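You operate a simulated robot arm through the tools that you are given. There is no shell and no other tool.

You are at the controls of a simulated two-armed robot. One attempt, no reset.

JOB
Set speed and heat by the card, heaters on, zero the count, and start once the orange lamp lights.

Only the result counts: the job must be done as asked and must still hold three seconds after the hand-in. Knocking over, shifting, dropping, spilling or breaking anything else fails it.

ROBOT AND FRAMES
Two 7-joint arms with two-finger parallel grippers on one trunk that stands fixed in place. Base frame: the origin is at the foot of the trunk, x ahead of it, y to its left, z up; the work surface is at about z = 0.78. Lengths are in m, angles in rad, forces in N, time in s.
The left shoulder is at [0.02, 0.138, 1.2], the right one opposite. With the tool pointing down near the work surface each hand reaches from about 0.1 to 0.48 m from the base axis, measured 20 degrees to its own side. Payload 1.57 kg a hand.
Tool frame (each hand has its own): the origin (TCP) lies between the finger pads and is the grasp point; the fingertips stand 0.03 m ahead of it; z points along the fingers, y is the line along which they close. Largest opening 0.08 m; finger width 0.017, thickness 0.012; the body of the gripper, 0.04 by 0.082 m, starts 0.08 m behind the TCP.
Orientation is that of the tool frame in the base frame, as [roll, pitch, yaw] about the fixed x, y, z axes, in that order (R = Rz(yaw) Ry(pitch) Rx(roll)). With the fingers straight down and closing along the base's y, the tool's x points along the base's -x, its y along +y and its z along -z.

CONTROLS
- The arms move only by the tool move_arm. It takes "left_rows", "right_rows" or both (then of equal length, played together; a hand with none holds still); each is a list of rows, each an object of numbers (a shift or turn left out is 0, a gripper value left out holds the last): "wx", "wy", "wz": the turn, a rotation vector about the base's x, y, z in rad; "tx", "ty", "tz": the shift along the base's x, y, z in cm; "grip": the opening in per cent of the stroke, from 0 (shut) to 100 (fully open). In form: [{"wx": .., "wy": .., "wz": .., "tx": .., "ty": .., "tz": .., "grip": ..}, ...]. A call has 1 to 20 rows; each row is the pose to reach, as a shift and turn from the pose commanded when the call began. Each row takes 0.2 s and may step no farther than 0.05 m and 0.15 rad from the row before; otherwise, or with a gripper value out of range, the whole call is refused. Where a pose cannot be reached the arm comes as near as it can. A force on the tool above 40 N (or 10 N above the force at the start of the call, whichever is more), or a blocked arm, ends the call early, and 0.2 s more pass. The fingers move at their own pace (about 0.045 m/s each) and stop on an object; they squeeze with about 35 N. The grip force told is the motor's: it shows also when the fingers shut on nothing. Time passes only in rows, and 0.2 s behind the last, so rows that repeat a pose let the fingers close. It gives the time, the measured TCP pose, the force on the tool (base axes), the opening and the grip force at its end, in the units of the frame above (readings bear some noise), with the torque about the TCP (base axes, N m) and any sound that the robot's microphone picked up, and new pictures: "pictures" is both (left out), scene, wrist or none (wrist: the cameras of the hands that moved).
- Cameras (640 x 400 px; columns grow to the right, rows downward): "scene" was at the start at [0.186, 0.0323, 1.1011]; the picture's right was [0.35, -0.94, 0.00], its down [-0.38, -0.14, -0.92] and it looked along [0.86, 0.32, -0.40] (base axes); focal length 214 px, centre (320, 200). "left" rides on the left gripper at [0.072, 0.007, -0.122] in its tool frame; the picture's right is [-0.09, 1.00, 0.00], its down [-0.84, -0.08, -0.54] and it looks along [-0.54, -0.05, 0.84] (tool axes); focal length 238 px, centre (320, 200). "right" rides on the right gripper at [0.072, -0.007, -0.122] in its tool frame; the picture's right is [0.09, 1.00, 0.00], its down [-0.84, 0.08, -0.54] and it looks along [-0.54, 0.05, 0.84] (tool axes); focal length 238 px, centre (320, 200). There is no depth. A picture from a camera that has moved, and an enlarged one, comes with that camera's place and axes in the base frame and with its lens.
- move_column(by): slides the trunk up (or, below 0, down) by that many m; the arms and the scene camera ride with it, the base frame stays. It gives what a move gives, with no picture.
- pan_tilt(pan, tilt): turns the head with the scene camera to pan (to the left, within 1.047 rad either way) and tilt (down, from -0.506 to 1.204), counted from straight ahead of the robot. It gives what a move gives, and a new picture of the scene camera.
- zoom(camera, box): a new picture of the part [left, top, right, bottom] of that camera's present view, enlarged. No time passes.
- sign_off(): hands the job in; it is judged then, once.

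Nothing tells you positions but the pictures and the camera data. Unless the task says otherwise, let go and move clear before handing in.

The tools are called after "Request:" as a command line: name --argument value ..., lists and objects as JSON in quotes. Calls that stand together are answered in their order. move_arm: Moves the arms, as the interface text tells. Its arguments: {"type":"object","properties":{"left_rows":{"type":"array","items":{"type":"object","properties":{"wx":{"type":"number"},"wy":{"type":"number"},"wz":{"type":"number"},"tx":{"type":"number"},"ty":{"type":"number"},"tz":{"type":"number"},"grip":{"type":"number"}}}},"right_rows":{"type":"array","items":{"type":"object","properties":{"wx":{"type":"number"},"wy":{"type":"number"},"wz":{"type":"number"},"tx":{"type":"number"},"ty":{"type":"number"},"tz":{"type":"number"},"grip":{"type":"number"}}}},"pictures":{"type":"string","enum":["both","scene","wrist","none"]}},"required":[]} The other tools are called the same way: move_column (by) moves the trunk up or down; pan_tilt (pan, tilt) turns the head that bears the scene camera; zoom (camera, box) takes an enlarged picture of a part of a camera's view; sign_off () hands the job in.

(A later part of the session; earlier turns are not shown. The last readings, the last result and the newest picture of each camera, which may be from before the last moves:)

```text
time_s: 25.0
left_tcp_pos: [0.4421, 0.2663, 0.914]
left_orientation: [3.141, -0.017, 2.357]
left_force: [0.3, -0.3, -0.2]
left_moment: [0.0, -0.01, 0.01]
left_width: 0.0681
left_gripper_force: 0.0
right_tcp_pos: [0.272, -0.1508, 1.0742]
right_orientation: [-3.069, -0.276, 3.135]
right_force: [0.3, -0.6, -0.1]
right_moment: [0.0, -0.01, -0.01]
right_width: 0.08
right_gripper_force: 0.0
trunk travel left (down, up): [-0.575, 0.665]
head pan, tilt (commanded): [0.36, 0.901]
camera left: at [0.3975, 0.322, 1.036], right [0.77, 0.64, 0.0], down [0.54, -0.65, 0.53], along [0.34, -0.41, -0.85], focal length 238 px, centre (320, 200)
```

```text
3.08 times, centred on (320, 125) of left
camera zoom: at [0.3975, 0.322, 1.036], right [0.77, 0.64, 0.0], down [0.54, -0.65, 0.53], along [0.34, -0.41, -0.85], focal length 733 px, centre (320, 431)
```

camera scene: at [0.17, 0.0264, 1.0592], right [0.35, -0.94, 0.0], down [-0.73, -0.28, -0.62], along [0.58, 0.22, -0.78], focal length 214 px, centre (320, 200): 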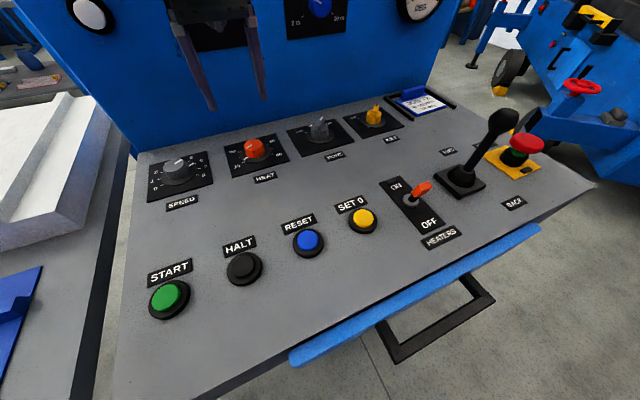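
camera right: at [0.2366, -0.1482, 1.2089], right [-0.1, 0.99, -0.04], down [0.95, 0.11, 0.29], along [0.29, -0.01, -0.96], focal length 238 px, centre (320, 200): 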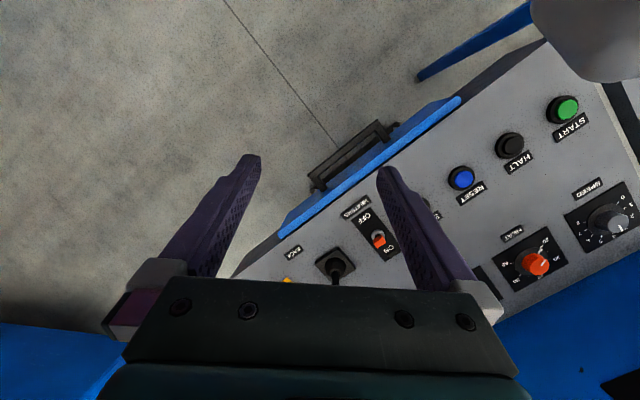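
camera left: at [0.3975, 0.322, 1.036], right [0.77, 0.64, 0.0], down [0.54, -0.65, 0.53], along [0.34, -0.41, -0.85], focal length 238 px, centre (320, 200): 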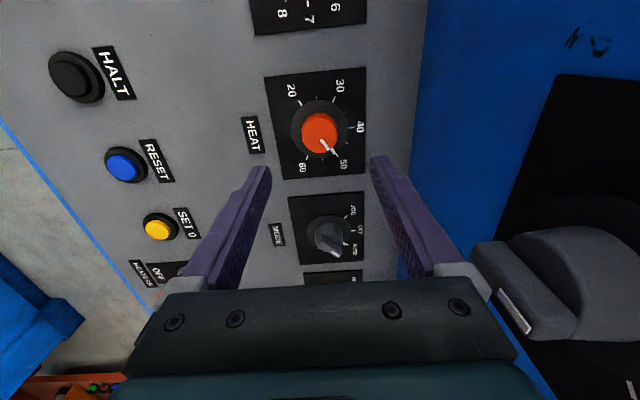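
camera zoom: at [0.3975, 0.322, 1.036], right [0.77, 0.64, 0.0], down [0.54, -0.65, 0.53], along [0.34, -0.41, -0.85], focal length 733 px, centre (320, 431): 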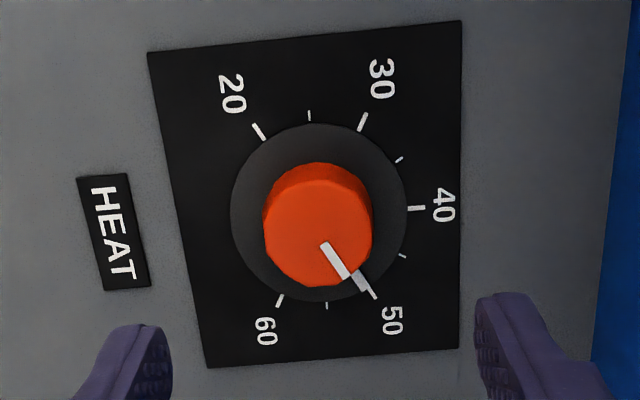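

HEAT is exactly on 50 and MODE is on AUTO. Next I'll bring the left hand back clear of the front panel and move the right hand, tool straight down, to the OFF side of the HEATERS lever.

Request:
move_arm --left_rows '[{"tx": -2, "ty": -1, "tz": 0.5, "wz": 0.13}, {"tx": -5, "ty": -1.5, "tz": 1, "wz": 0.26}, {"tx": -8, "ty": -1, "tz": 2, "wz": 0.39}, {"tx": -11, "ty": 0, "tz": 3, "wz": 0.52}, {"tx": -14, "ty": 0, "tz": 4, "wz": 0.65}, {"tx": -17, "ty": 0, "tz": 5, "wz": 0.785}, {"tx": -19, "ty": 0, "tz": 5, "wz": 0.785, "grip": 0}]' --right_rows '[{"tx": 2, "ty": 1.5, "tz": -1, "wx": 0.02, "wy": -0.07}, {"tx": 4, "ty": 3, "tz": -3, "wx": 0.04, "wy": -0.14}, {"tx": 6, "ty": 4.5, "tz": -5, "wx": 0.06, "wy": -0.2}, {"tx": 8, "ty": 6, "tz": -7, "wx": 0.073, "wy": -0.276}, {"tx": 10, "ty": 7, "tz": -9, "wx": 0.073, "wy": -0.276}, {"tx": 12.2, "ty": 8.8, "tz": -11, "wx": 0.073, "wy": -0.276, "grip": 0}, {"tx": 12.2, "ty": 8.8, "tz": -12, "wx": 0.073, "wy": -0.276, "grip": 0}]' --pictures "both"

```text
time_s: 26.6
left_tcp_pos: [0.2526, 0.2652, 0.9675]
left_orientation: [-3.141, -0.014, 3.141]
left_force: [0.8, -0.1, 0.0]
left_moment: [-0.01, 0.02, 0.01]
left_width: 0.0338
left_gripper_force: 0.0
right_tcp_pos: [0.3927, -0.0618, 0.9527]
right_orientation: [3.14, 0.004, -3.138]
right_force: [-0.4, -0.2, 0.3]
right_moment: [-0.01, 0.01, 0.0]
right_width: 0.0277
right_gripper_force: 0.1
trunk travel left (down, up): [-0.575, 0.665]
head pan, tilt (commanded): [0.36, 0.901]
camera scene: at [0.1699, 0.0265, 1.0592], right [0.35, -0.94, 0.0], down [-0.73, -0.28, -0.62], along [0.58, 0.22, -0.78], focal length 214 px, centre (320, 200)
camera right: at [0.3208, -0.0694, 1.073], right [-0.1, 1.0, 0.0], down [0.83, 0.08, 0.54], along [0.54, 0.05, -0.84], focal length 238 px, centre (320, 200)
camera left: at [0.1836, 0.2732, 1.09], right [0.09, 1.0, 0.0], down [0.85, -0.08, 0.53], along [0.53, -0.05, -0.85], focal length 238 px, centre (320, 200)
```

scene: 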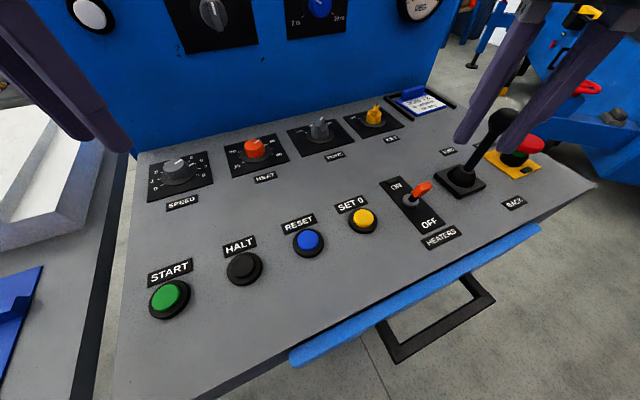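
right: 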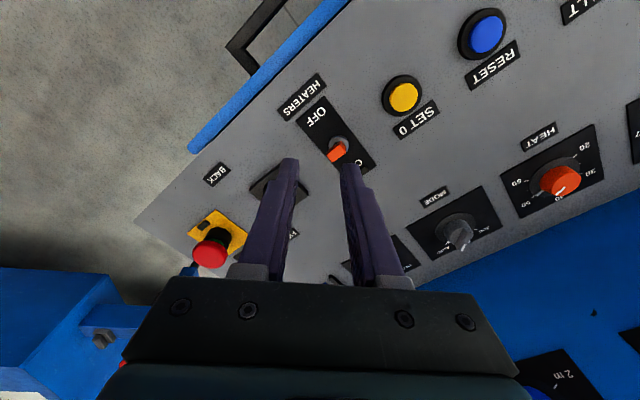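
left: 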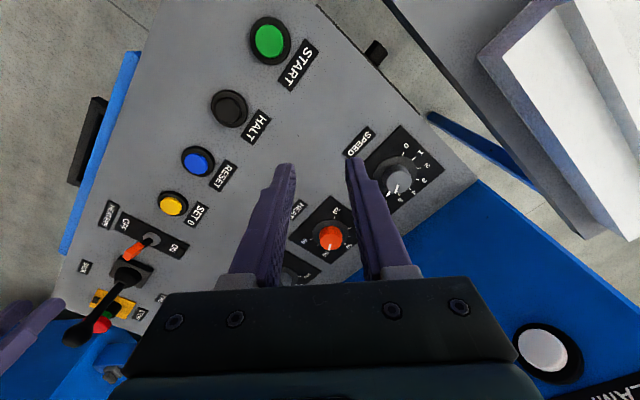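

Request:
zoom --camera "right" --box '[270, 70, 410, 190]'

Request:
zoom --camera "left" --box '[60, 190, 220, 350]'

Request:
zoom --camera "scene" --box '[370, 160, 470, 260]'

```text
3.33 times, centred on (340, 130) of right
camera zoom: at [0.3208, -0.0694, 1.073], right [-0.1, 1.0, 0.0], down [0.83, 0.08, 0.54], along [0.54, 0.05, -0.84], focal length 794 px, centre (253, 433)
```

zoom: 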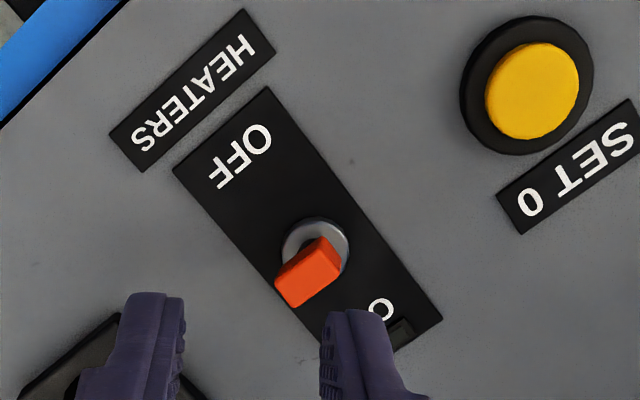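

```text
2.50 times, centred on (140, 270) of left
camera zoom: at [0.1836, 0.2732, 1.09], right [0.09, 1.0, 0.0], down [0.85, -0.08, 0.53], along [0.53, -0.05, -0.85], focal length 596 px, centre (770, 25)
```

zoom: 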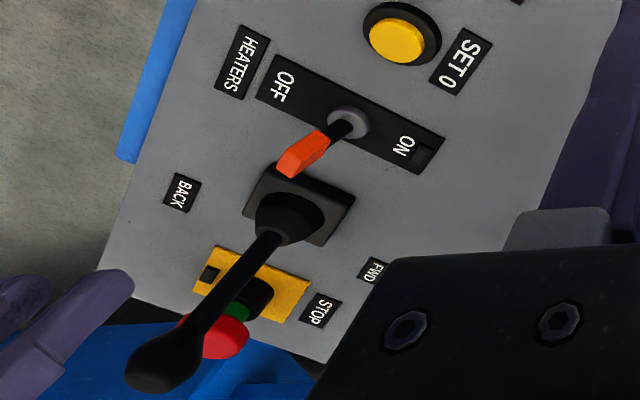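

```text
4.00 times, centred on (420, 210) of scene
camera zoom: at [0.1699, 0.0265, 1.0592], right [0.35, -0.94, 0.0], down [-0.73, -0.28, -0.62], along [0.58, 0.22, -0.78], focal length 858 px, centre (-80, 160)
```

zoom: 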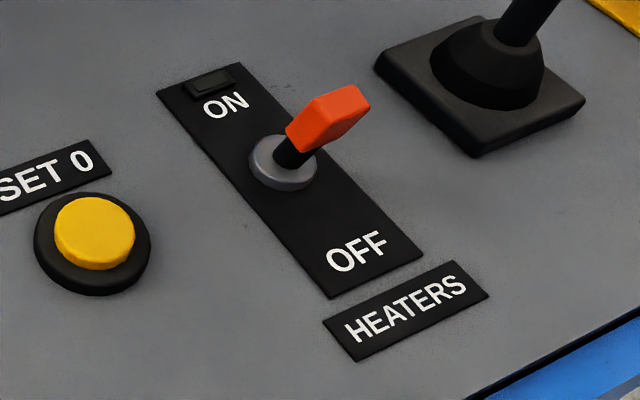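

The lever leans toward OFF, with its base at about (0.424, -0.035) and cap height about 0.816. I'll close the right fingers, turn the hand 45° to line up with the panel, and come down just behind the lever on the OFF side.

Request:
move_arm --right_rows '[{"tx": 0.3, "ty": 0.1, "wz": 0.13, "grip": 0}, {"tx": 0.6, "ty": 0.2, "wz": 0.26}, {"tx": 0.7, "ty": 0.3, "wz": 0.39}, {"tx": 0.74, "ty": 0.33, "wz": 0.52}, {"tx": 0.74, "ty": 0.33, "tz": -2, "wz": 0.65}, {"tx": 0.74, "ty": 0.33, "tz": -5, "wz": 0.785}, {"tx": 0.74, "ty": 0.33, "tz": -8, "wz": 0.785}, {"tx": 0.74, "ty": 0.33, "tz": -8, "wz": 0.785}]' --pictures "both"

```text
time_s: 28.4
left_tcp_pos: [0.2528, 0.2653, 0.9672]
left_orientation: [-3.141, -0.015, -3.14]
left_force: [-1.0, 0.2, -0.2]
left_moment: [-0.02, 0.04, -0.01]
left_width: 0.0
left_gripper_force: 21.1
right_tcp_pos: [0.4012, -0.0612, 0.8732]
right_orientation: [3.14, 0.005, -2.353]
right_force: [0.5, -0.5, 0.6]
right_moment: [0.02, 0.01, -0.01]
right_width: 0.0
right_gripper_force: 21.5
trunk travel left (down, up): [-0.575, 0.665]
head pan, tilt (commanded): [0.36, 0.901]
camera scene: at [0.17, 0.0265, 1.0592], right [0.35, -0.94, 0.0], down [-0.73, -0.28, -0.62], along [0.58, 0.22, -0.78], focal length 214 px, centre (320, 200)
camera right: at [0.356, -0.1172, 0.9941], right [-0.77, 0.64, 0.0], down [0.53, 0.65, 0.54], along [0.35, 0.42, -0.84], focal length 238 px, centre (320, 200)
```

scene: 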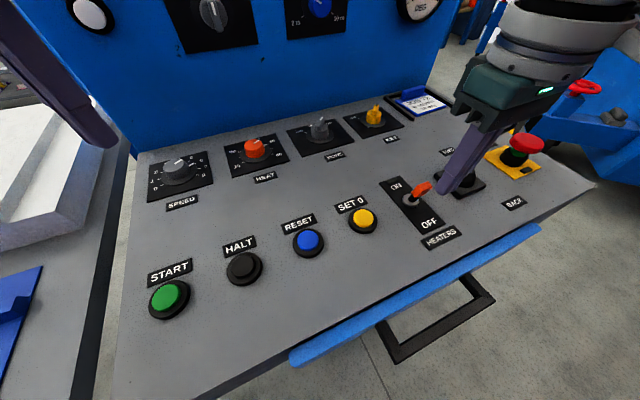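
right: 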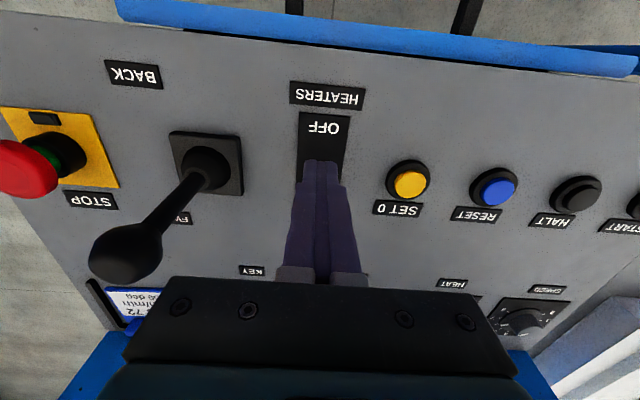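

The fingers are behind the lever and lined up with the plate. I'll go down beside the lever and push it toward ON.

Request:
move_arm --right_rows '[{"tx": -0.17, "ty": 0.17, "tz": -2.3}, {"tx": -0.17, "ty": 0.17, "tz": -4.6}, {"tx": -0.17, "ty": 0.17, "tz": -4.6}]' --pictures "scene"

Request:
zoom --camera "scene" --box '[370, 140, 490, 260]'

```text
time_s: 29.2
left_tcp_pos: [0.2536, 0.265, 0.9669]
left_orientation: [-3.14, -0.015, -3.141]
left_force: [0.5, 0.0, -0.5]
left_moment: [0.02, -0.01, 0.02]
left_width: 0.0
left_gripper_force: 20.6
right_tcp_pos: [0.4008, -0.0582, 0.862]
right_orientation: [3.14, 0.003, -2.353]
right_force: [0.2, 0.0, 0.8]
right_moment: [0.0, 0.0, -0.01]
right_width: 0.0
right_gripper_force: 20.9
right hand out of reach, approached as far as the arm can: row 1, 2, 3
trunk travel left (down, up): [-0.575, 0.665]
head pan, tilt (commanded): [0.36, 0.901]
camera scene: at [0.17, 0.0265, 1.0592], right [0.35, -0.94, 0.0], down [-0.73, -0.28, -0.62], along [0.58, 0.22, -0.78], focal length 214 px, centre (320, 200)
```

scene: 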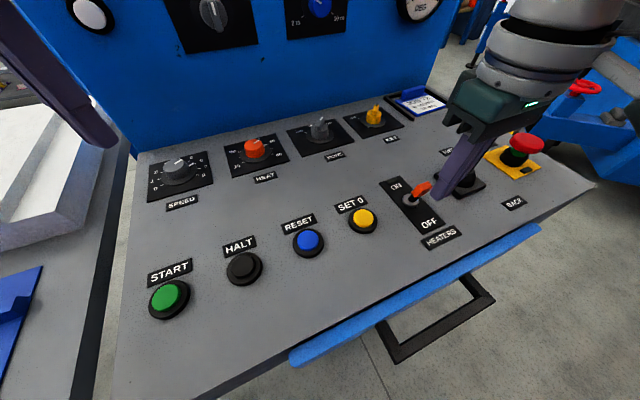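

```text
3.33 times, centred on (430, 200) of scene
camera zoom: at [0.17, 0.0265, 1.0592], right [0.35, -0.94, 0.0], down [-0.73, -0.28, -0.62], along [0.58, 0.22, -0.78], focal length 715 px, centre (-47, 200)
```

zoom: 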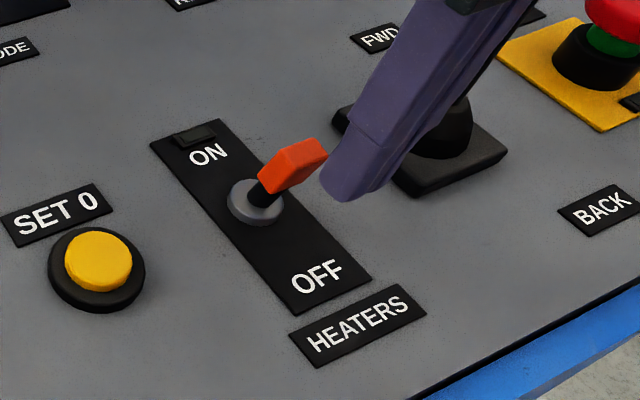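

The arm can't go low enough with this wrist turn. I'll rise, turn the wrist the other way (fingers still aligned with the panel, camera on the left side) and try again.

Request:
move_arm --right_rows '[{"tz": 3}, {"tz": 4, "wz": -0.14}, {"tz": 5, "wz": -0.28}, {"tz": 5, "wz": -0.42}, {"tz": 5, "wz": -0.56}, {"tz": 5, "wz": -0.7}, {"tz": 5, "wz": -0.84}, {"tz": 5, "wz": -0.98}, {"tz": 5, "wz": -1.12}, {"tz": 5, "wz": -1.26}, {"tz": 5, "wz": -1.4}, {"tz": 5, "wz": -1.5}, {"tz": 5, "wz": -1.571}, {"tz": 5, "wz": -1.571}]' --pictures "both"

```text
time_s: 32.2
left_tcp_pos: [0.2535, 0.2652, 0.9664]
left_orientation: [-3.142, -0.016, -3.14]
left_force: [0.1, -0.1, 0.2]
left_moment: [0.02, 0.03, -0.01]
left_width: 0.0
left_gripper_force: 21.3
right_tcp_pos: [0.4013, -0.0594, 0.9118]
right_orientation: [3.14, 0.002, 2.359]
right_force: [0.1, -0.6, 0.0]
right_moment: [0.01, -0.01, -0.01]
right_width: 0.0
right_gripper_force: 21.6
trunk travel left (down, up): [-0.575, 0.665]
head pan, tilt (commanded): [0.36, 0.901]
camera scene: at [0.17, 0.0265, 1.0592], right [0.35, -0.94, 0.0], down [-0.73, -0.28, -0.62], along [0.58, 0.22, -0.78], focal length 214 px, centre (320, 200)
camera right: at [0.3448, -0.015, 1.0332], right [0.64, 0.77, 0.0], down [0.65, -0.54, 0.54], along [0.42, -0.35, -0.84], focal length 238 px, centre (320, 200)
```

scene: 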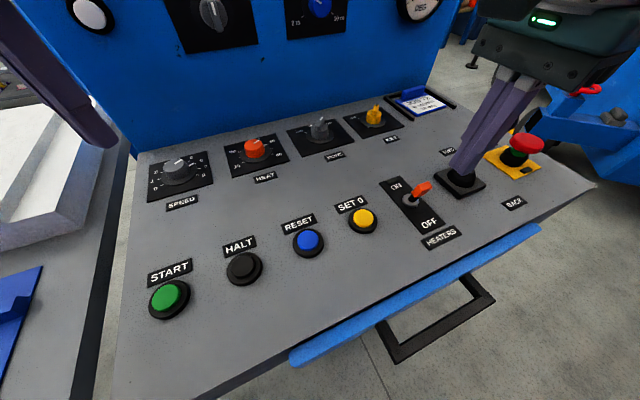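
right: 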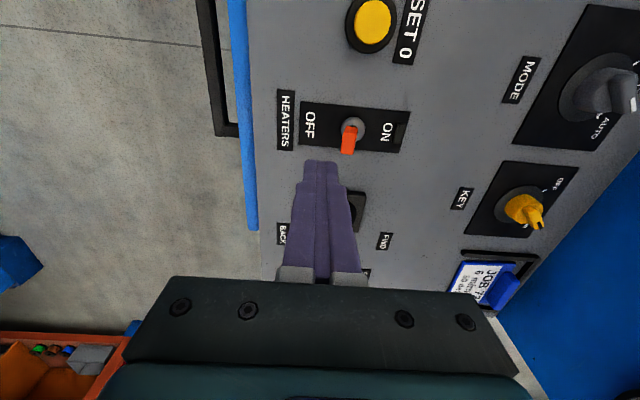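

Now the lever is clearly visible beside the fingers, well lined up (about 8 mm gap). I'll go down at this pose.

Request:
move_arm --right_rows '[{"tz": -3}, {"tz": -6}, {"tz": -8.3}, {"tz": -8.3}]' --pictures "both"

```text
time_s: 33.2
left_tcp_pos: [0.2533, 0.2661, 0.967]
left_orientation: [3.141, -0.015, -3.139]
left_force: [0.0, -0.7, 0.0]
left_moment: [0.0, 0.03, 0.02]
left_width: 0.0
left_gripper_force: 21.1
right_tcp_pos: [0.4007, -0.0608, 0.8293]
right_orientation: [-3.142, 0.002, 2.36]
right_force: [-0.6, 0.6, -0.4]
right_moment: [0.02, -0.03, 0.02]
right_width: 0.0
right_gripper_force: 21.2
trunk travel left (down, up): [-0.575, 0.665]
head pan, tilt (commanded): [0.36, 0.901]
camera scene: at [0.17, 0.0265, 1.0592], right [0.35, -0.94, 0.0], down [-0.73, -0.28, -0.62], along [0.58, 0.22, -0.78], focal length 214 px, centre (320, 200)
camera right: at [0.3453, -0.0156, 0.9498], right [0.64, 0.77, 0.0], down [0.65, -0.53, 0.54], along [0.42, -0.35, -0.84], focal length 238 px, centre (320, 200)
```

scene: 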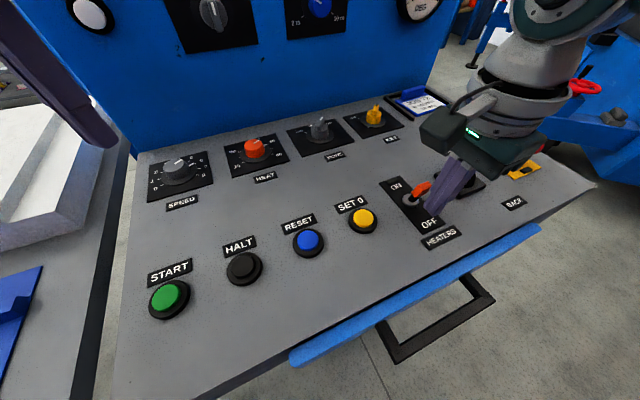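
right: 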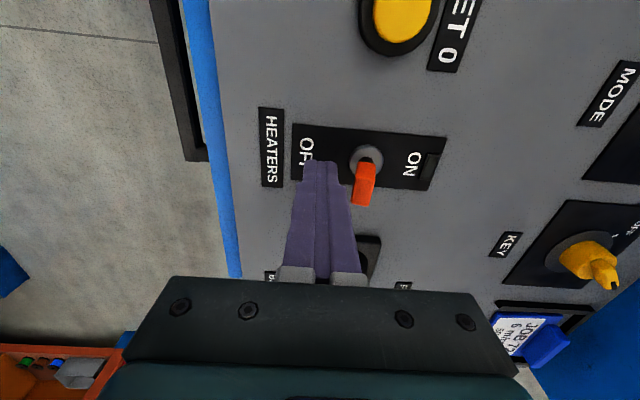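

The fingers are beside the lever at the right height with no contact. Now I'll push toward ON.

Request:
move_arm --right_rows '[{"tx": 0.4, "ty": 0.4}, {"tx": 0.8, "ty": 0.8}, {"tx": 1.2, "ty": 1.2}, {"tx": 1.6, "ty": 1.6}, {"tx": 2.0, "ty": 2.0}, {"tx": 2.0, "ty": 2.0}]' --pictures "both"

```text
time_s: 34.6
left_tcp_pos: [0.2504, 0.2639, 0.9664]
left_orientation: [-3.139, -0.017, -3.14]
left_force: [-0.5, 1.4, -0.9]
left_moment: [0.03, 0.0, 0.02]
left_width: 0.0
left_gripper_force: 21.5
right_tcp_pos: [0.4158, -0.0452, 0.8283]
right_orientation: [-3.132, 0.002, 2.359]
right_force: [-16.1, -10.6, 14.4]
right_moment: [-0.24, 0.41, 0.1]
right_width: 0.0001
right_gripper_force: 20.9
trunk travel left (down, up): [-0.575, 0.665]
head pan, tilt (commanded): [0.36, 0.901]
heard: click
camera scene: at [0.1679, 0.0243, 1.0589], right [0.35, -0.94, 0.0], down [-0.74, -0.28, -0.62], along [0.58, 0.22, -0.79], focal length 214 px, centre (320, 200)
camera right: at [0.3615, 0.001, 0.9489], right [0.64, 0.77, -0.01], down [0.65, -0.53, 0.54], along [0.41, -0.35, -0.84], focal length 238 px, centre (320, 200)
```

scene: 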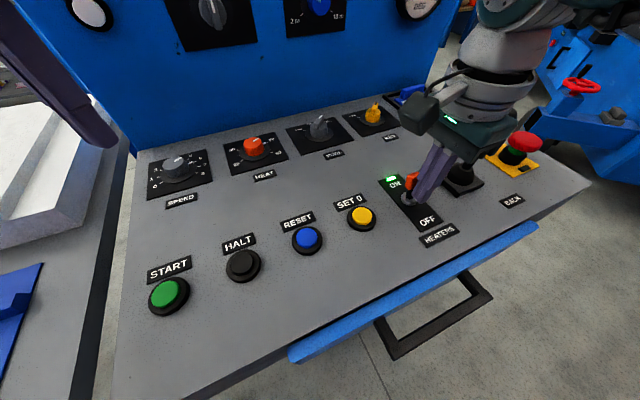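
right: 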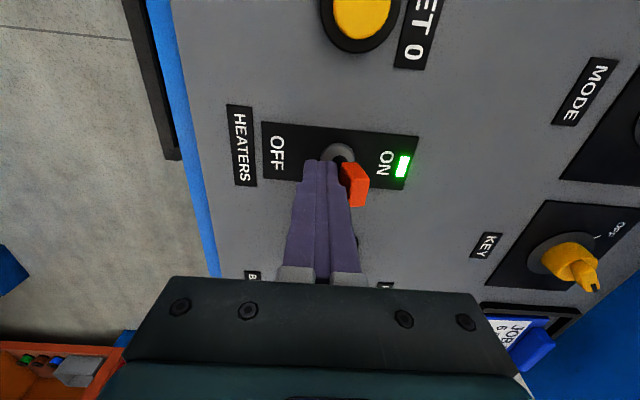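

A click was heard and the green ON indicator is lit, so the heaters are on. I'll back away from the lever and rise, then move to SET 0.

Request:
move_arm --right_rows '[{"tx": -0.8, "ty": -0.8}, {"tx": -1.8, "ty": -1.8}, {"tx": -1.8, "ty": -1.8, "tz": 4}, {"tx": -1.8, "ty": -1.8, "tz": 8}, {"tx": -3, "ty": 1, "tz": 9}, {"tx": -4.5, "ty": 4, "tz": 9}, {"tx": -5.9, "ty": 7.2, "tz": 9}, {"tx": -5.9, "ty": 7.2, "tz": 9}]' --pictures "both"

```text
time_s: 36.4
left_tcp_pos: [0.2535, 0.2649, 0.9661]
left_orientation: [-3.141, -0.017, -3.139]
left_force: [-0.8, 0.7, 0.1]
left_moment: [0.01, -0.01, 0.0]
left_width: 0.0
left_gripper_force: 21.4
right_tcp_pos: [0.3613, 0.0312, 0.9197]
right_orientation: [3.141, 0.002, 2.36]
right_force: [-0.6, -0.6, -0.1]
right_moment: [0.0, -0.01, 0.0]
right_width: 0.0
right_gripper_force: 21.0
trunk travel left (down, up): [-0.575, 0.665]
head pan, tilt (commanded): [0.36, 0.901]
camera scene: at [0.17, 0.0265, 1.0592], right [0.35, -0.94, 0.0], down [-0.73, -0.28, -0.62], along [0.58, 0.22, -0.78], focal length 214 px, centre (320, 200)
camera right: at [0.3053, 0.0765, 1.0399], right [0.64, 0.77, 0.0], down [0.65, -0.53, 0.54], along [0.42, -0.35, -0.84], focal length 238 px, centre (320, 200)
```

scene: 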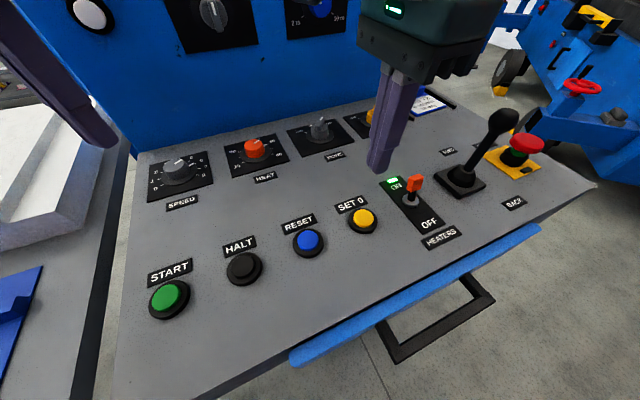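
right: 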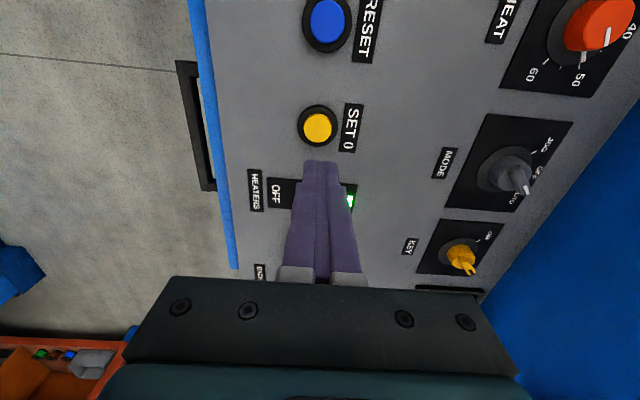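

SET 0 is almost under the right fingertips. I'll correct by about 3 mm, come down near the button, then press in small steps.

Request:
zoom --camera "right" --box '[270, 80, 370, 170]'

Request:
move_arm --right_rows '[{"tx": -0.36, "ty": -0.06, "tz": -3}, {"tx": -0.36, "ty": -0.06, "tz": -6}, {"tx": -0.36, "ty": -0.06, "tz": -8.2}, {"tx": -0.36, "ty": -0.06, "tz": -8.2}]' --pictures "both"

```text
4.44 times, centred on (320, 125) of right
camera zoom: at [0.3053, 0.0765, 1.0399], right [0.64, 0.77, 0.0], down [0.65, -0.53, 0.54], along [0.42, -0.35, -0.84], focal length 1059 px, centre (320, 533)
```

zoom: 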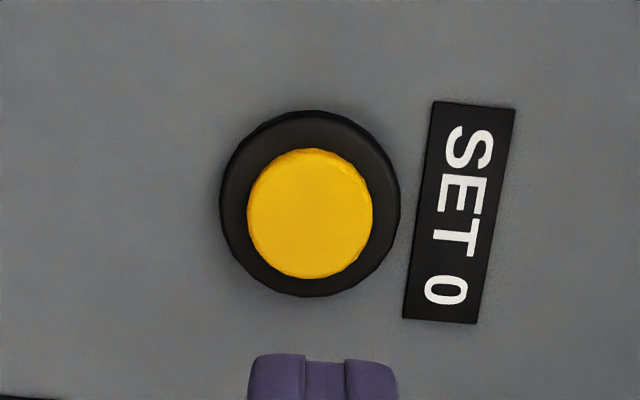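

```text
time_s: 37.4
left_tcp_pos: [0.2532, 0.2657, 0.9676]
left_orientation: [-3.141, -0.015, -3.14]
left_force: [-0.5, 0.8, -0.3]
left_moment: [-0.02, 0.02, 0.01]
left_width: 0.0
left_gripper_force: 21.8
right_tcp_pos: [0.3594, 0.0316, 0.8346]
right_orientation: [3.14, 0.002, 2.36]
right_force: [-0.2, -0.2, 0.0]
right_moment: [-0.01, -0.01, 0.02]
right_width: 0.0
right_gripper_force: 21.3
trunk travel left (down, up): [-0.575, 0.665]
head pan, tilt (commanded): [0.36, 0.901]
camera scene: at [0.17, 0.0265, 1.0593], right [0.35, -0.94, 0.0], down [-0.73, -0.28, -0.62], along [0.58, 0.22, -0.78], focal length 214 px, centre (320, 200)
camera right: at [0.3036, 0.0775, 0.9563], right [0.64, 0.77, 0.0], down [0.65, -0.53, 0.54], along [0.42, -0.35, -0.84], focal length 238 px, centre (320, 200)
```

scene: 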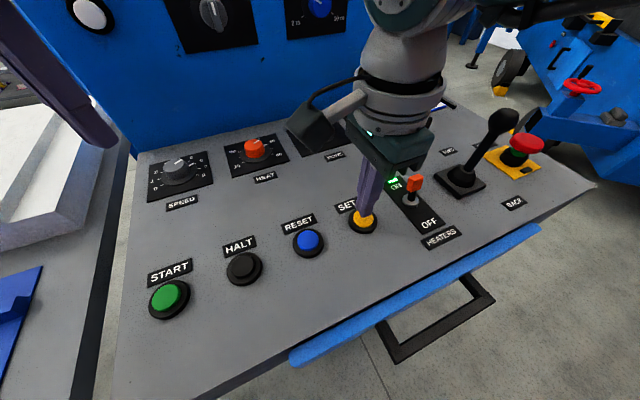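
right: 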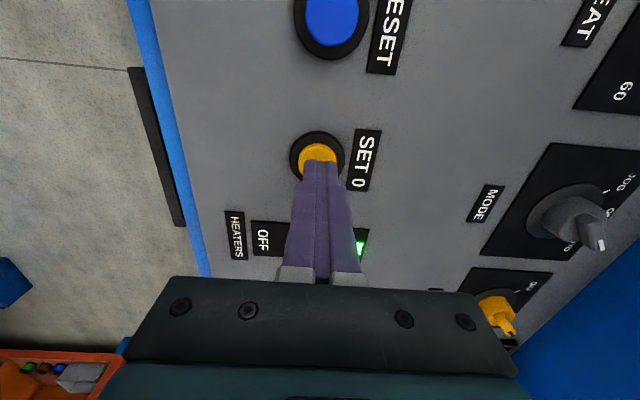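

The fingertip is over the SET 0 cap. I'll press down in small steps.

Request:
move_arm --right_rows '[{"tx": -0.1, "ty": -0.15, "tz": -0.4}, {"tx": -0.1, "ty": -0.15, "tz": -0.8}, {"tx": -0.1, "ty": -0.15, "tz": -1.2}, {"tx": -0.1, "ty": -0.15, "tz": -1.5}]' --pictures "wrist"

```text
time_s: 38.4
left_tcp_pos: [0.2524, 0.2655, 0.9676]
left_orientation: [3.141, -0.015, -3.14]
left_force: [0.6, 0.3, 0.8]
left_moment: [-0.04, -0.02, 0.01]
left_width: 0.0
left_gripper_force: 21.3
right_tcp_pos: [0.3577, 0.0296, 0.8221]
right_orientation: [3.139, 0.004, 2.359]
right_force: [-1.0, 0.6, 1.6]
right_moment: [0.01, 0.02, -0.02]
right_width: 0.0
right_gripper_force: 22.0
trunk travel left (down, up): [-0.575, 0.665]
head pan, tilt (commanded): [0.36, 0.901]
camera right: at [0.3015, 0.0756, 0.9425], right [0.64, 0.77, 0.0], down [0.65, -0.53, 0.54], along [0.42, -0.35, -0.84], focal length 238 px, centre (320, 200)
```

right: 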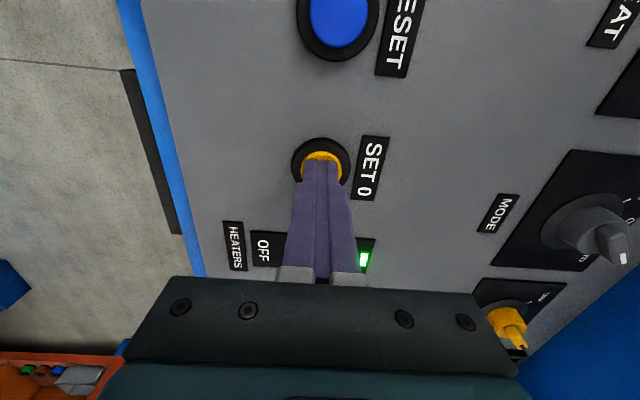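

Request:
move_arm --right_rows '[{"tz": -0.2}, {"tz": -0.4}, {"tz": -0.6}, {"tz": -0.6}]' --pictures "wrist"

```text
time_s: 39.4
left_tcp_pos: [0.2527, 0.2644, 0.9675]
left_orientation: [3.141, -0.016, -3.139]
left_force: [0.7, -0.2, 0.7]
left_moment: [0.01, 0.0, 0.01]
left_width: 0.0
left_gripper_force: 21.0
right_tcp_pos: [0.3574, 0.0296, 0.8168]
right_orientation: [3.14, 0.0, 2.36]
right_force: [-11.6, -2.3, 31.4]
right_moment: [-0.11, 0.28, -0.1]
right_width: 0.0001
right_gripper_force: 21.7
trunk travel left (down, up): [-0.575, 0.665]
head pan, tilt (commanded): [0.36, 0.901]
heard: click
camera right: at [0.3017, 0.0755, 0.9372], right [0.64, 0.77, 0.0], down [0.65, -0.53, 0.54], along [0.42, -0.34, -0.84], focal length 238 px, centre (320, 200)
```

right: 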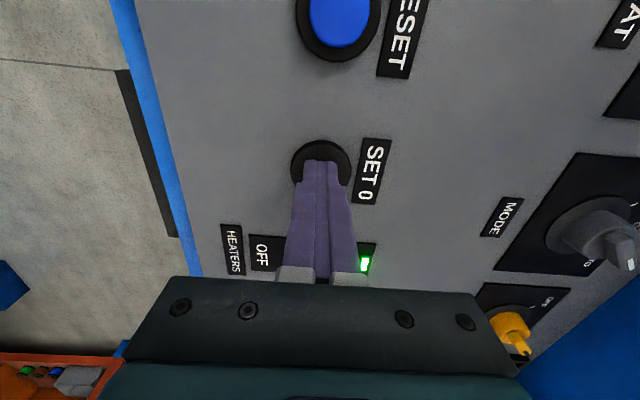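

A click came from SET 0. Now I'll lift the right hand away to the right, bring the left hand over START, and look at the displays.

Request:
move_arm --right_rows '[{"tz": 3}, {"tz": 7}, {"tx": -1, "ty": -3, "tz": 11}, {"tx": -3, "ty": -6, "tz": 14}, {"tx": -5, "ty": -10, "tz": 15}, {"tx": -6, "ty": -13, "tz": 15}]' --left_rows '[{"tx": -1.5, "ty": -1}, {"tx": -3, "ty": -2}, {"tx": -5, "ty": -3, "tz": -2}, {"tx": -7, "ty": -4, "tz": -4}, {"tx": -8.4, "ty": -4.5, "tz": -6}, {"tx": -8.4, "ty": -4.5, "tz": -6}]' --pictures "wrist"

Request:
pan_tilt --pan 0.36 --tilt 0.1

```text
refused: row 3 steps farther than a row can; nothing moved
```

```text
time_s: 40.5
left_tcp_pos: [0.254, 0.2657, 0.9668]
left_orientation: [3.141, -0.017, -3.139]
left_force: [-0.3, 0.2, -0.2]
left_moment: [-0.03, -0.01, 0.0]
left_width: 0.0001
left_gripper_force: 21.5
right_tcp_pos: [0.3581, 0.0291, 0.8156]
right_orientation: [3.14, 0.001, 2.36]
right_force: [-14.2, 0.1, 37.6]
right_moment: [-0.07, 0.3, 0.07]
right_width: 0.0001
right_gripper_force: 21.6
trunk travel left (down, up): [-0.575, 0.665]
head pan, tilt (commanded): [0.36, 0.099]
camera scene: at [0.1852, 0.0323, 1.1301], right [0.35, -0.94, 0.0], down [-0.09, -0.04, -0.99], along [0.93, 0.35, -0.1], focal length 214 px, centre (320, 200)
```

scene: 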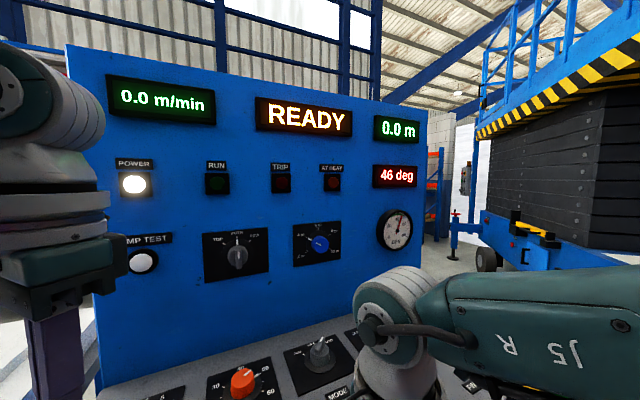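

The count shows 0.0 m and the heat reads 46 deg and rising, with AT HEAT still dark. I'll repeat the move with smaller steps so the left hand is ready over START.

Request:
move_arm --right_rows '[{"tz": 3}, {"tz": 7}, {"tx": -1, "ty": -2, "tz": 10}, {"tx": -2.5, "ty": -5, "tz": 13}, {"tx": -4, "ty": -9, "tz": 14}, {"tx": -6, "ty": -13, "tz": 14}]' --left_rows '[{"tx": -1.5, "ty": -1}, {"tx": -3, "ty": -2}, {"tx": -5, "ty": -3, "tz": -2}, {"tx": -7, "ty": -4, "tz": -4}, {"tx": -8.4, "ty": -4.5, "tz": -6}, {"tx": -8.4, "ty": -4.5, "tz": -6}]' --pictures "both"

```text
time_s: 41.9
left_tcp_pos: [0.185, 0.2206, 0.8958]
left_orientation: [-3.141, -0.016, -3.14]
left_force: [0.3, -0.1, 0.3]
left_moment: [-0.02, -0.02, 0.03]
left_width: 0.0
left_gripper_force: 20.9
left hand out of reach, approached as far as the arm can: row 4, 5, 6
right_tcp_pos: [0.2981, -0.0987, 0.9553]
right_orientation: [3.14, 0.003, 2.357]
right_force: [0.2, -0.4, 0.1]
right_moment: [0.01, -0.01, 0.01]
right_width: 0.0
right_gripper_force: 21.0
trunk travel left (down, up): [-0.575, 0.665]
head pan, tilt (commanded): [0.36, 0.099]
camera scene: at [0.1854, 0.0322, 1.1302], right [0.35, -0.94, 0.0], down [-0.09, -0.04, -0.99], along [0.93, 0.35, -0.1], focal length 214 px, centre (320, 200)
camera right: at [0.2419, -0.0538, 1.0762], right [0.64, 0.77, 0.0], down [0.65, -0.54, 0.54], along [0.42, -0.35, -0.84], focal length 238 px, centre (320, 200)
camera left: at [0.115, 0.2295, 1.019], right [0.09, 1.0, 0.0], down [0.85, -0.08, 0.53], along [0.53, -0.05, -0.85], focal length 238 px, centre (320, 200)
```

scene: 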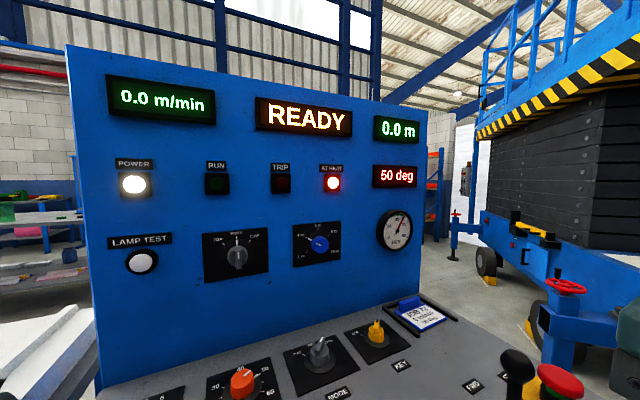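
right: 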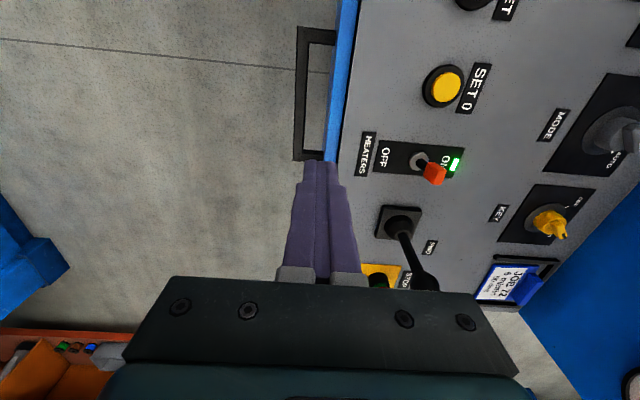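
left: 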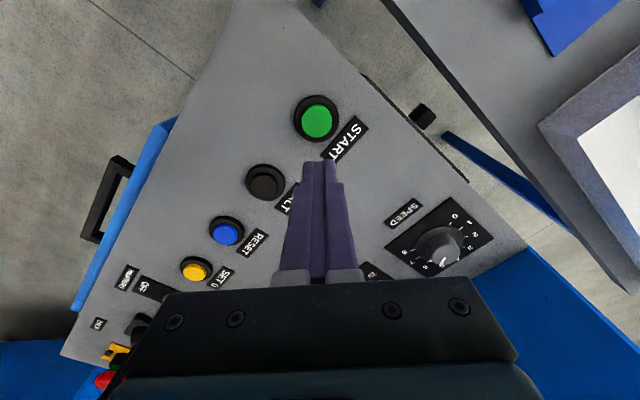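

AT HEAT appears lit at 50 deg. I'll check its colour closely.

Request:
zoom --camera "scene" --box '[190, 80, 430, 210]'

Request:
zoom --camera "left" --box '[260, 70, 380, 190]'

```text
2.67 times, centred on (310, 145) of scene
camera zoom: at [0.1854, 0.0322, 1.1302], right [0.35, -0.94, 0.0], down [-0.09, -0.04, -0.99], along [0.93, 0.35, -0.1], focal length 572 px, centre (347, 347)
```

zoom: 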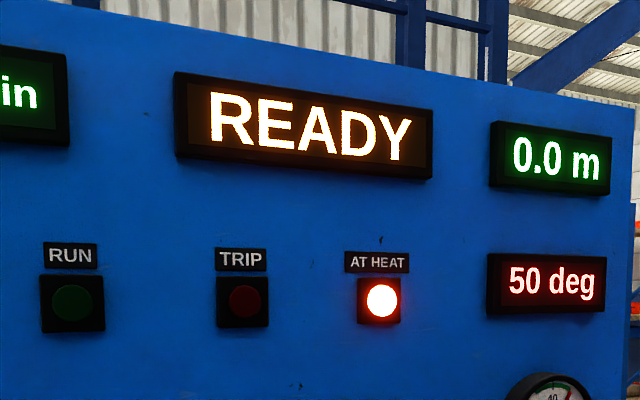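

```text
3.33 times, centred on (320, 130) of left
camera zoom: at [0.115, 0.2295, 1.019], right [0.09, 1.0, 0.0], down [0.85, -0.08, 0.53], along [0.53, -0.05, -0.85], focal length 794 px, centre (320, 433)
```

zoom: 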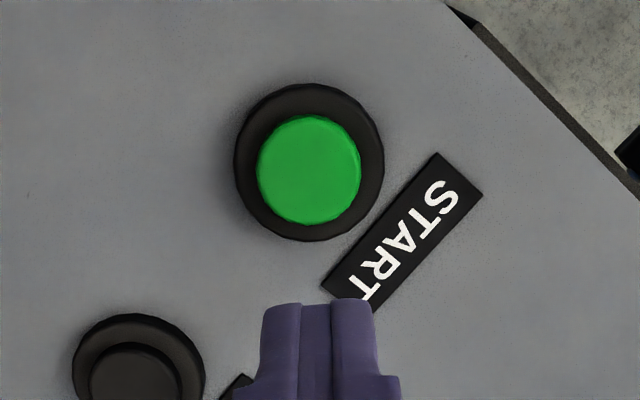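

Request:
zoom --camera "scene" --box '[320, 170, 350, 195]'

Request:
zoom --camera "scene" --box '[265, 170, 295, 195]'

Request:
pan_tilt --pan 0.2 --tilt -0.25

```text
16.00 times, centred on (335, 182) of scene
camera zoom: at [0.1854, 0.0322, 1.1302], right [0.35, -0.94, 0.0], down [-0.09, -0.04, -0.99], along [0.93, 0.35, -0.1], focal length 3432 px, centre (80, 480)
```

zoom: 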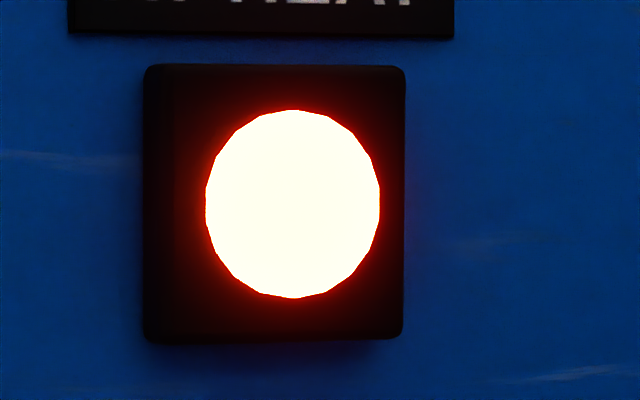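

```text
16.00 times, centred on (280, 182) of scene
camera zoom: at [0.1854, 0.0322, 1.1302], right [0.35, -0.94, 0.0], down [-0.09, -0.04, -0.99], along [0.93, 0.35, -0.1], focal length 3432 px, centre (960, 480)
```

zoom: 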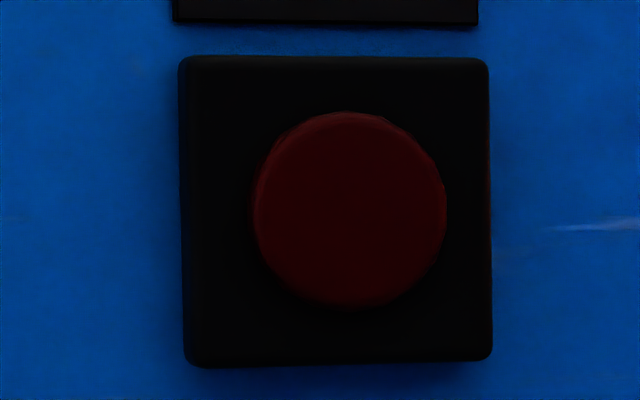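

```text
time_s: 42.8
left_tcp_pos: [0.1853, 0.2206, 0.8966]
left_orientation: [-3.141, -0.015, -3.14]
left_force: [-0.1, -0.1, 0.4]
left_moment: [-0.01, -0.02, 0.01]
left_width: 0.0002
left_gripper_force: 21.3
right_tcp_pos: [0.2974, -0.0989, 0.9552]
right_orientation: [3.139, 0.003, 2.36]
right_force: [-0.3, 0.2, 0.5]
right_moment: [-0.02, 0.02, 0.02]
right_width: 0.0
right_gripper_force: 20.9
trunk travel left (down, up): [-0.575, 0.665]
head pan, tilt (commanded): [0.201, -0.25]
camera scene: at [0.1788, 0.0161, 1.1606], right [0.2, -0.98, 0.0], down [0.24, 0.05, -0.97], along [0.95, 0.19, 0.25], focal length 214 px, centre (320, 200)
```

scene: 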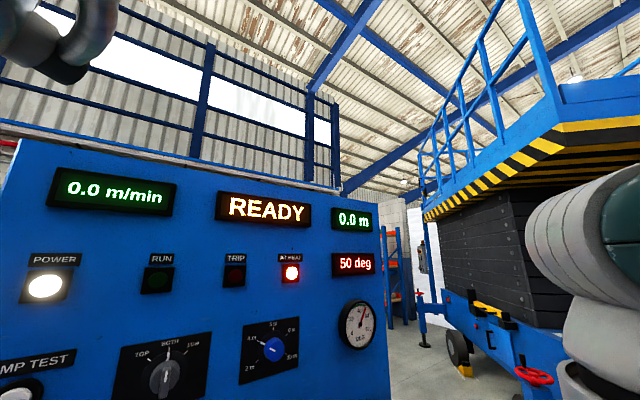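

The glow is warm and clipped, the only lamp besides POWER that is lit, and heat shows 50 deg, so AT HEAT is the orange lamp and it is on. START is at about (0.169, 0.221), too close for a straight-down reach. I'll tilt the left fingers back toward the robot to reach it.

Request:
move_arm --left_rows '[{"wy": 0.1}, {"wy": 0.2}, {"wy": 0.3}, {"wy": 0.3, "tx": -0.5, "tz": -1.5}, {"wy": 0.3, "tx": -0.8, "tz": -3.5}, {"wy": 0.3, "tx": -0.8, "tz": -3.5}]' --pictures "wrist"

```text
time_s: 44.2
left_tcp_pos: [0.1777, 0.2213, 0.8631]
left_orientation: [3.142, -0.315, -3.139]
left_force: [0.3, 0.0, 0.5]
left_moment: [-0.04, -0.02, 0.01]
left_width: 0.0
left_gripper_force: 21.3
right_tcp_pos: [0.2979, -0.099, 0.9549]
right_orientation: [3.139, 0.002, 2.36]
right_force: [-0.3, 0.7, 0.3]
right_moment: [0.02, 0.02, -0.05]
right_width: 0.0
right_gripper_force: 21.9
trunk travel left (down, up): [-0.575, 0.665]
head pan, tilt (commanded): [0.201, -0.25]
camera left: at [0.1476, 0.23, 1.0016], right [0.09, 1.0, -0.03], down [0.96, -0.08, 0.26], along [0.25, -0.05, -0.97], focal length 238 px, centre (320, 200)
```

left: 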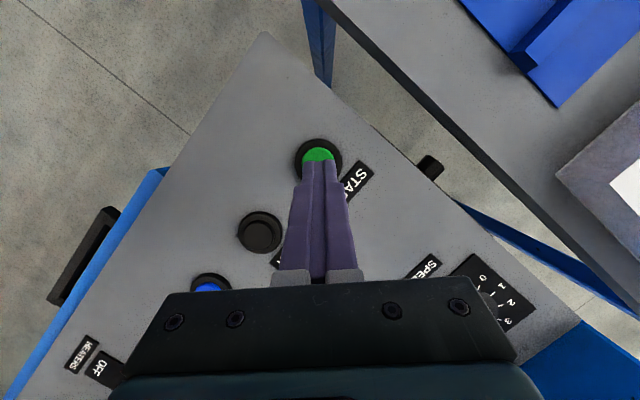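

The fingertip is directly above START. I'll come down close to it while checking that the lamp is still lit.

Request:
move_arm --left_rows '[{"tz": -2}, {"tz": -3.3}, {"tz": -3.3}]' --pictures "both"

```text
time_s: 45.0
left_tcp_pos: [0.1761, 0.221, 0.8279]
left_orientation: [3.141, -0.316, 3.141]
left_force: [0.2, 0.8, -1.4]
left_moment: [-0.01, 0.02, -0.02]
left_width: 0.0
left_gripper_force: 21.0
right_tcp_pos: [0.298, -0.0991, 0.955]
right_orientation: [3.141, 0.001, 2.36]
right_force: [-0.5, -0.3, -0.2]
right_moment: [-0.01, -0.01, -0.01]
right_width: 0.0001
right_gripper_force: 20.8
trunk travel left (down, up): [-0.575, 0.665]
head pan, tilt (commanded): [0.201, -0.25]
camera scene: at [0.1788, 0.0161, 1.1607], right [0.2, -0.98, 0.0], down [0.24, 0.05, -0.97], along [0.95, 0.19, 0.25], focal length 214 px, centre (320, 200)
camera left: at [0.146, 0.2291, 0.9666], right [0.09, 1.0, -0.03], down [0.96, -0.08, 0.26], along [0.25, -0.05, -0.97], focal length 238 px, centre (320, 200)
```

scene: 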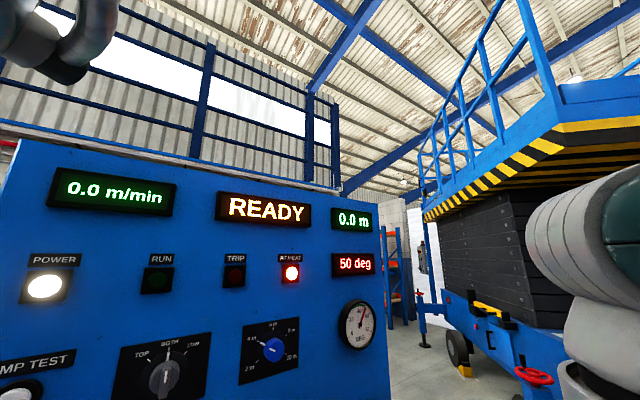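
left: 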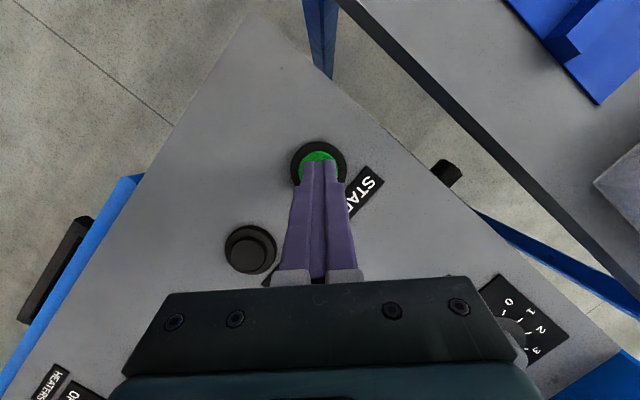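

The lamp is still lit, the count is 0.0 m and the status is READY. I'll press START in small steps.

Request:
move_arm --left_rows '[{"tz": -0.3}, {"tz": -0.6}, {"tz": -0.9}, {"tz": -1.2}, {"tz": -1.4}]' --pictures "both"

```text
time_s: 46.3
left_tcp_pos: [0.1767, 0.2225, 0.8185]
left_orientation: [-3.136, -0.314, 3.138]
left_force: [-5.7, -3.7, 27.5]
left_moment: [-0.16, 0.17, 0.0]
left_width: 0.0
left_gripper_force: 21.2
right_tcp_pos: [0.2989, -0.0975, 0.9566]
right_orientation: [3.138, 0.002, 2.359]
right_force: [0.3, 1.4, 0.0]
right_moment: [-0.01, -0.02, -0.04]
right_width: 0.0
right_gripper_force: 21.4
trunk travel left (down, up): [-0.575, 0.665]
head pan, tilt (commanded): [0.201, -0.25]
heard: click
stopped in row 5 (left hand): the force on the tool passed its limit at 41 N (the readings are from after the stop); the commanded pose is now the measured one
camera scene: at [0.1793, 0.0176, 1.1617], right [0.2, -0.98, 0.0], down [0.24, 0.05, -0.97], along [0.95, 0.19, 0.25], focal length 214 px, centre (320, 200)
camera left: at [0.1474, 0.2316, 0.9565], right [0.09, 1.0, -0.03], down [0.96, -0.08, 0.26], along [0.25, -0.06, -0.97], focal length 238 px, centre (320, 200)
```

scene: 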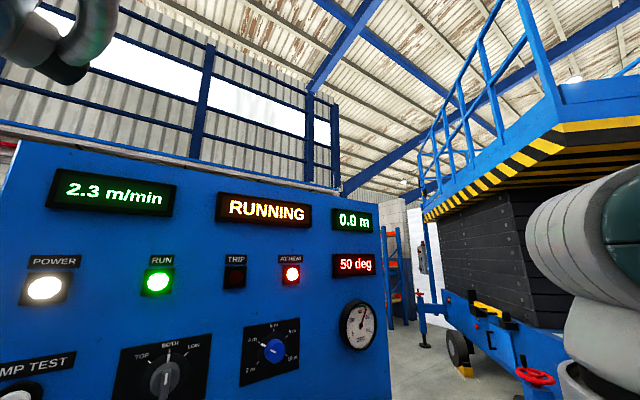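
left: 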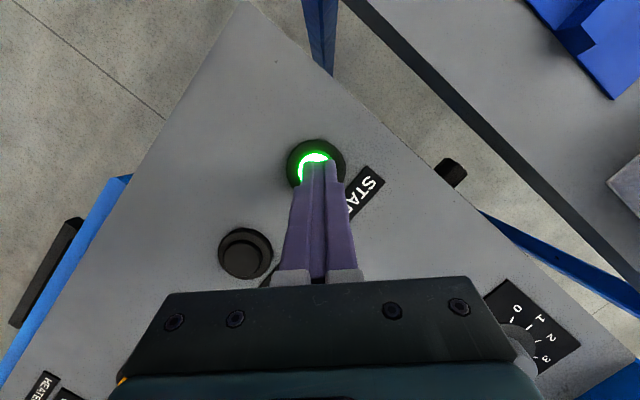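

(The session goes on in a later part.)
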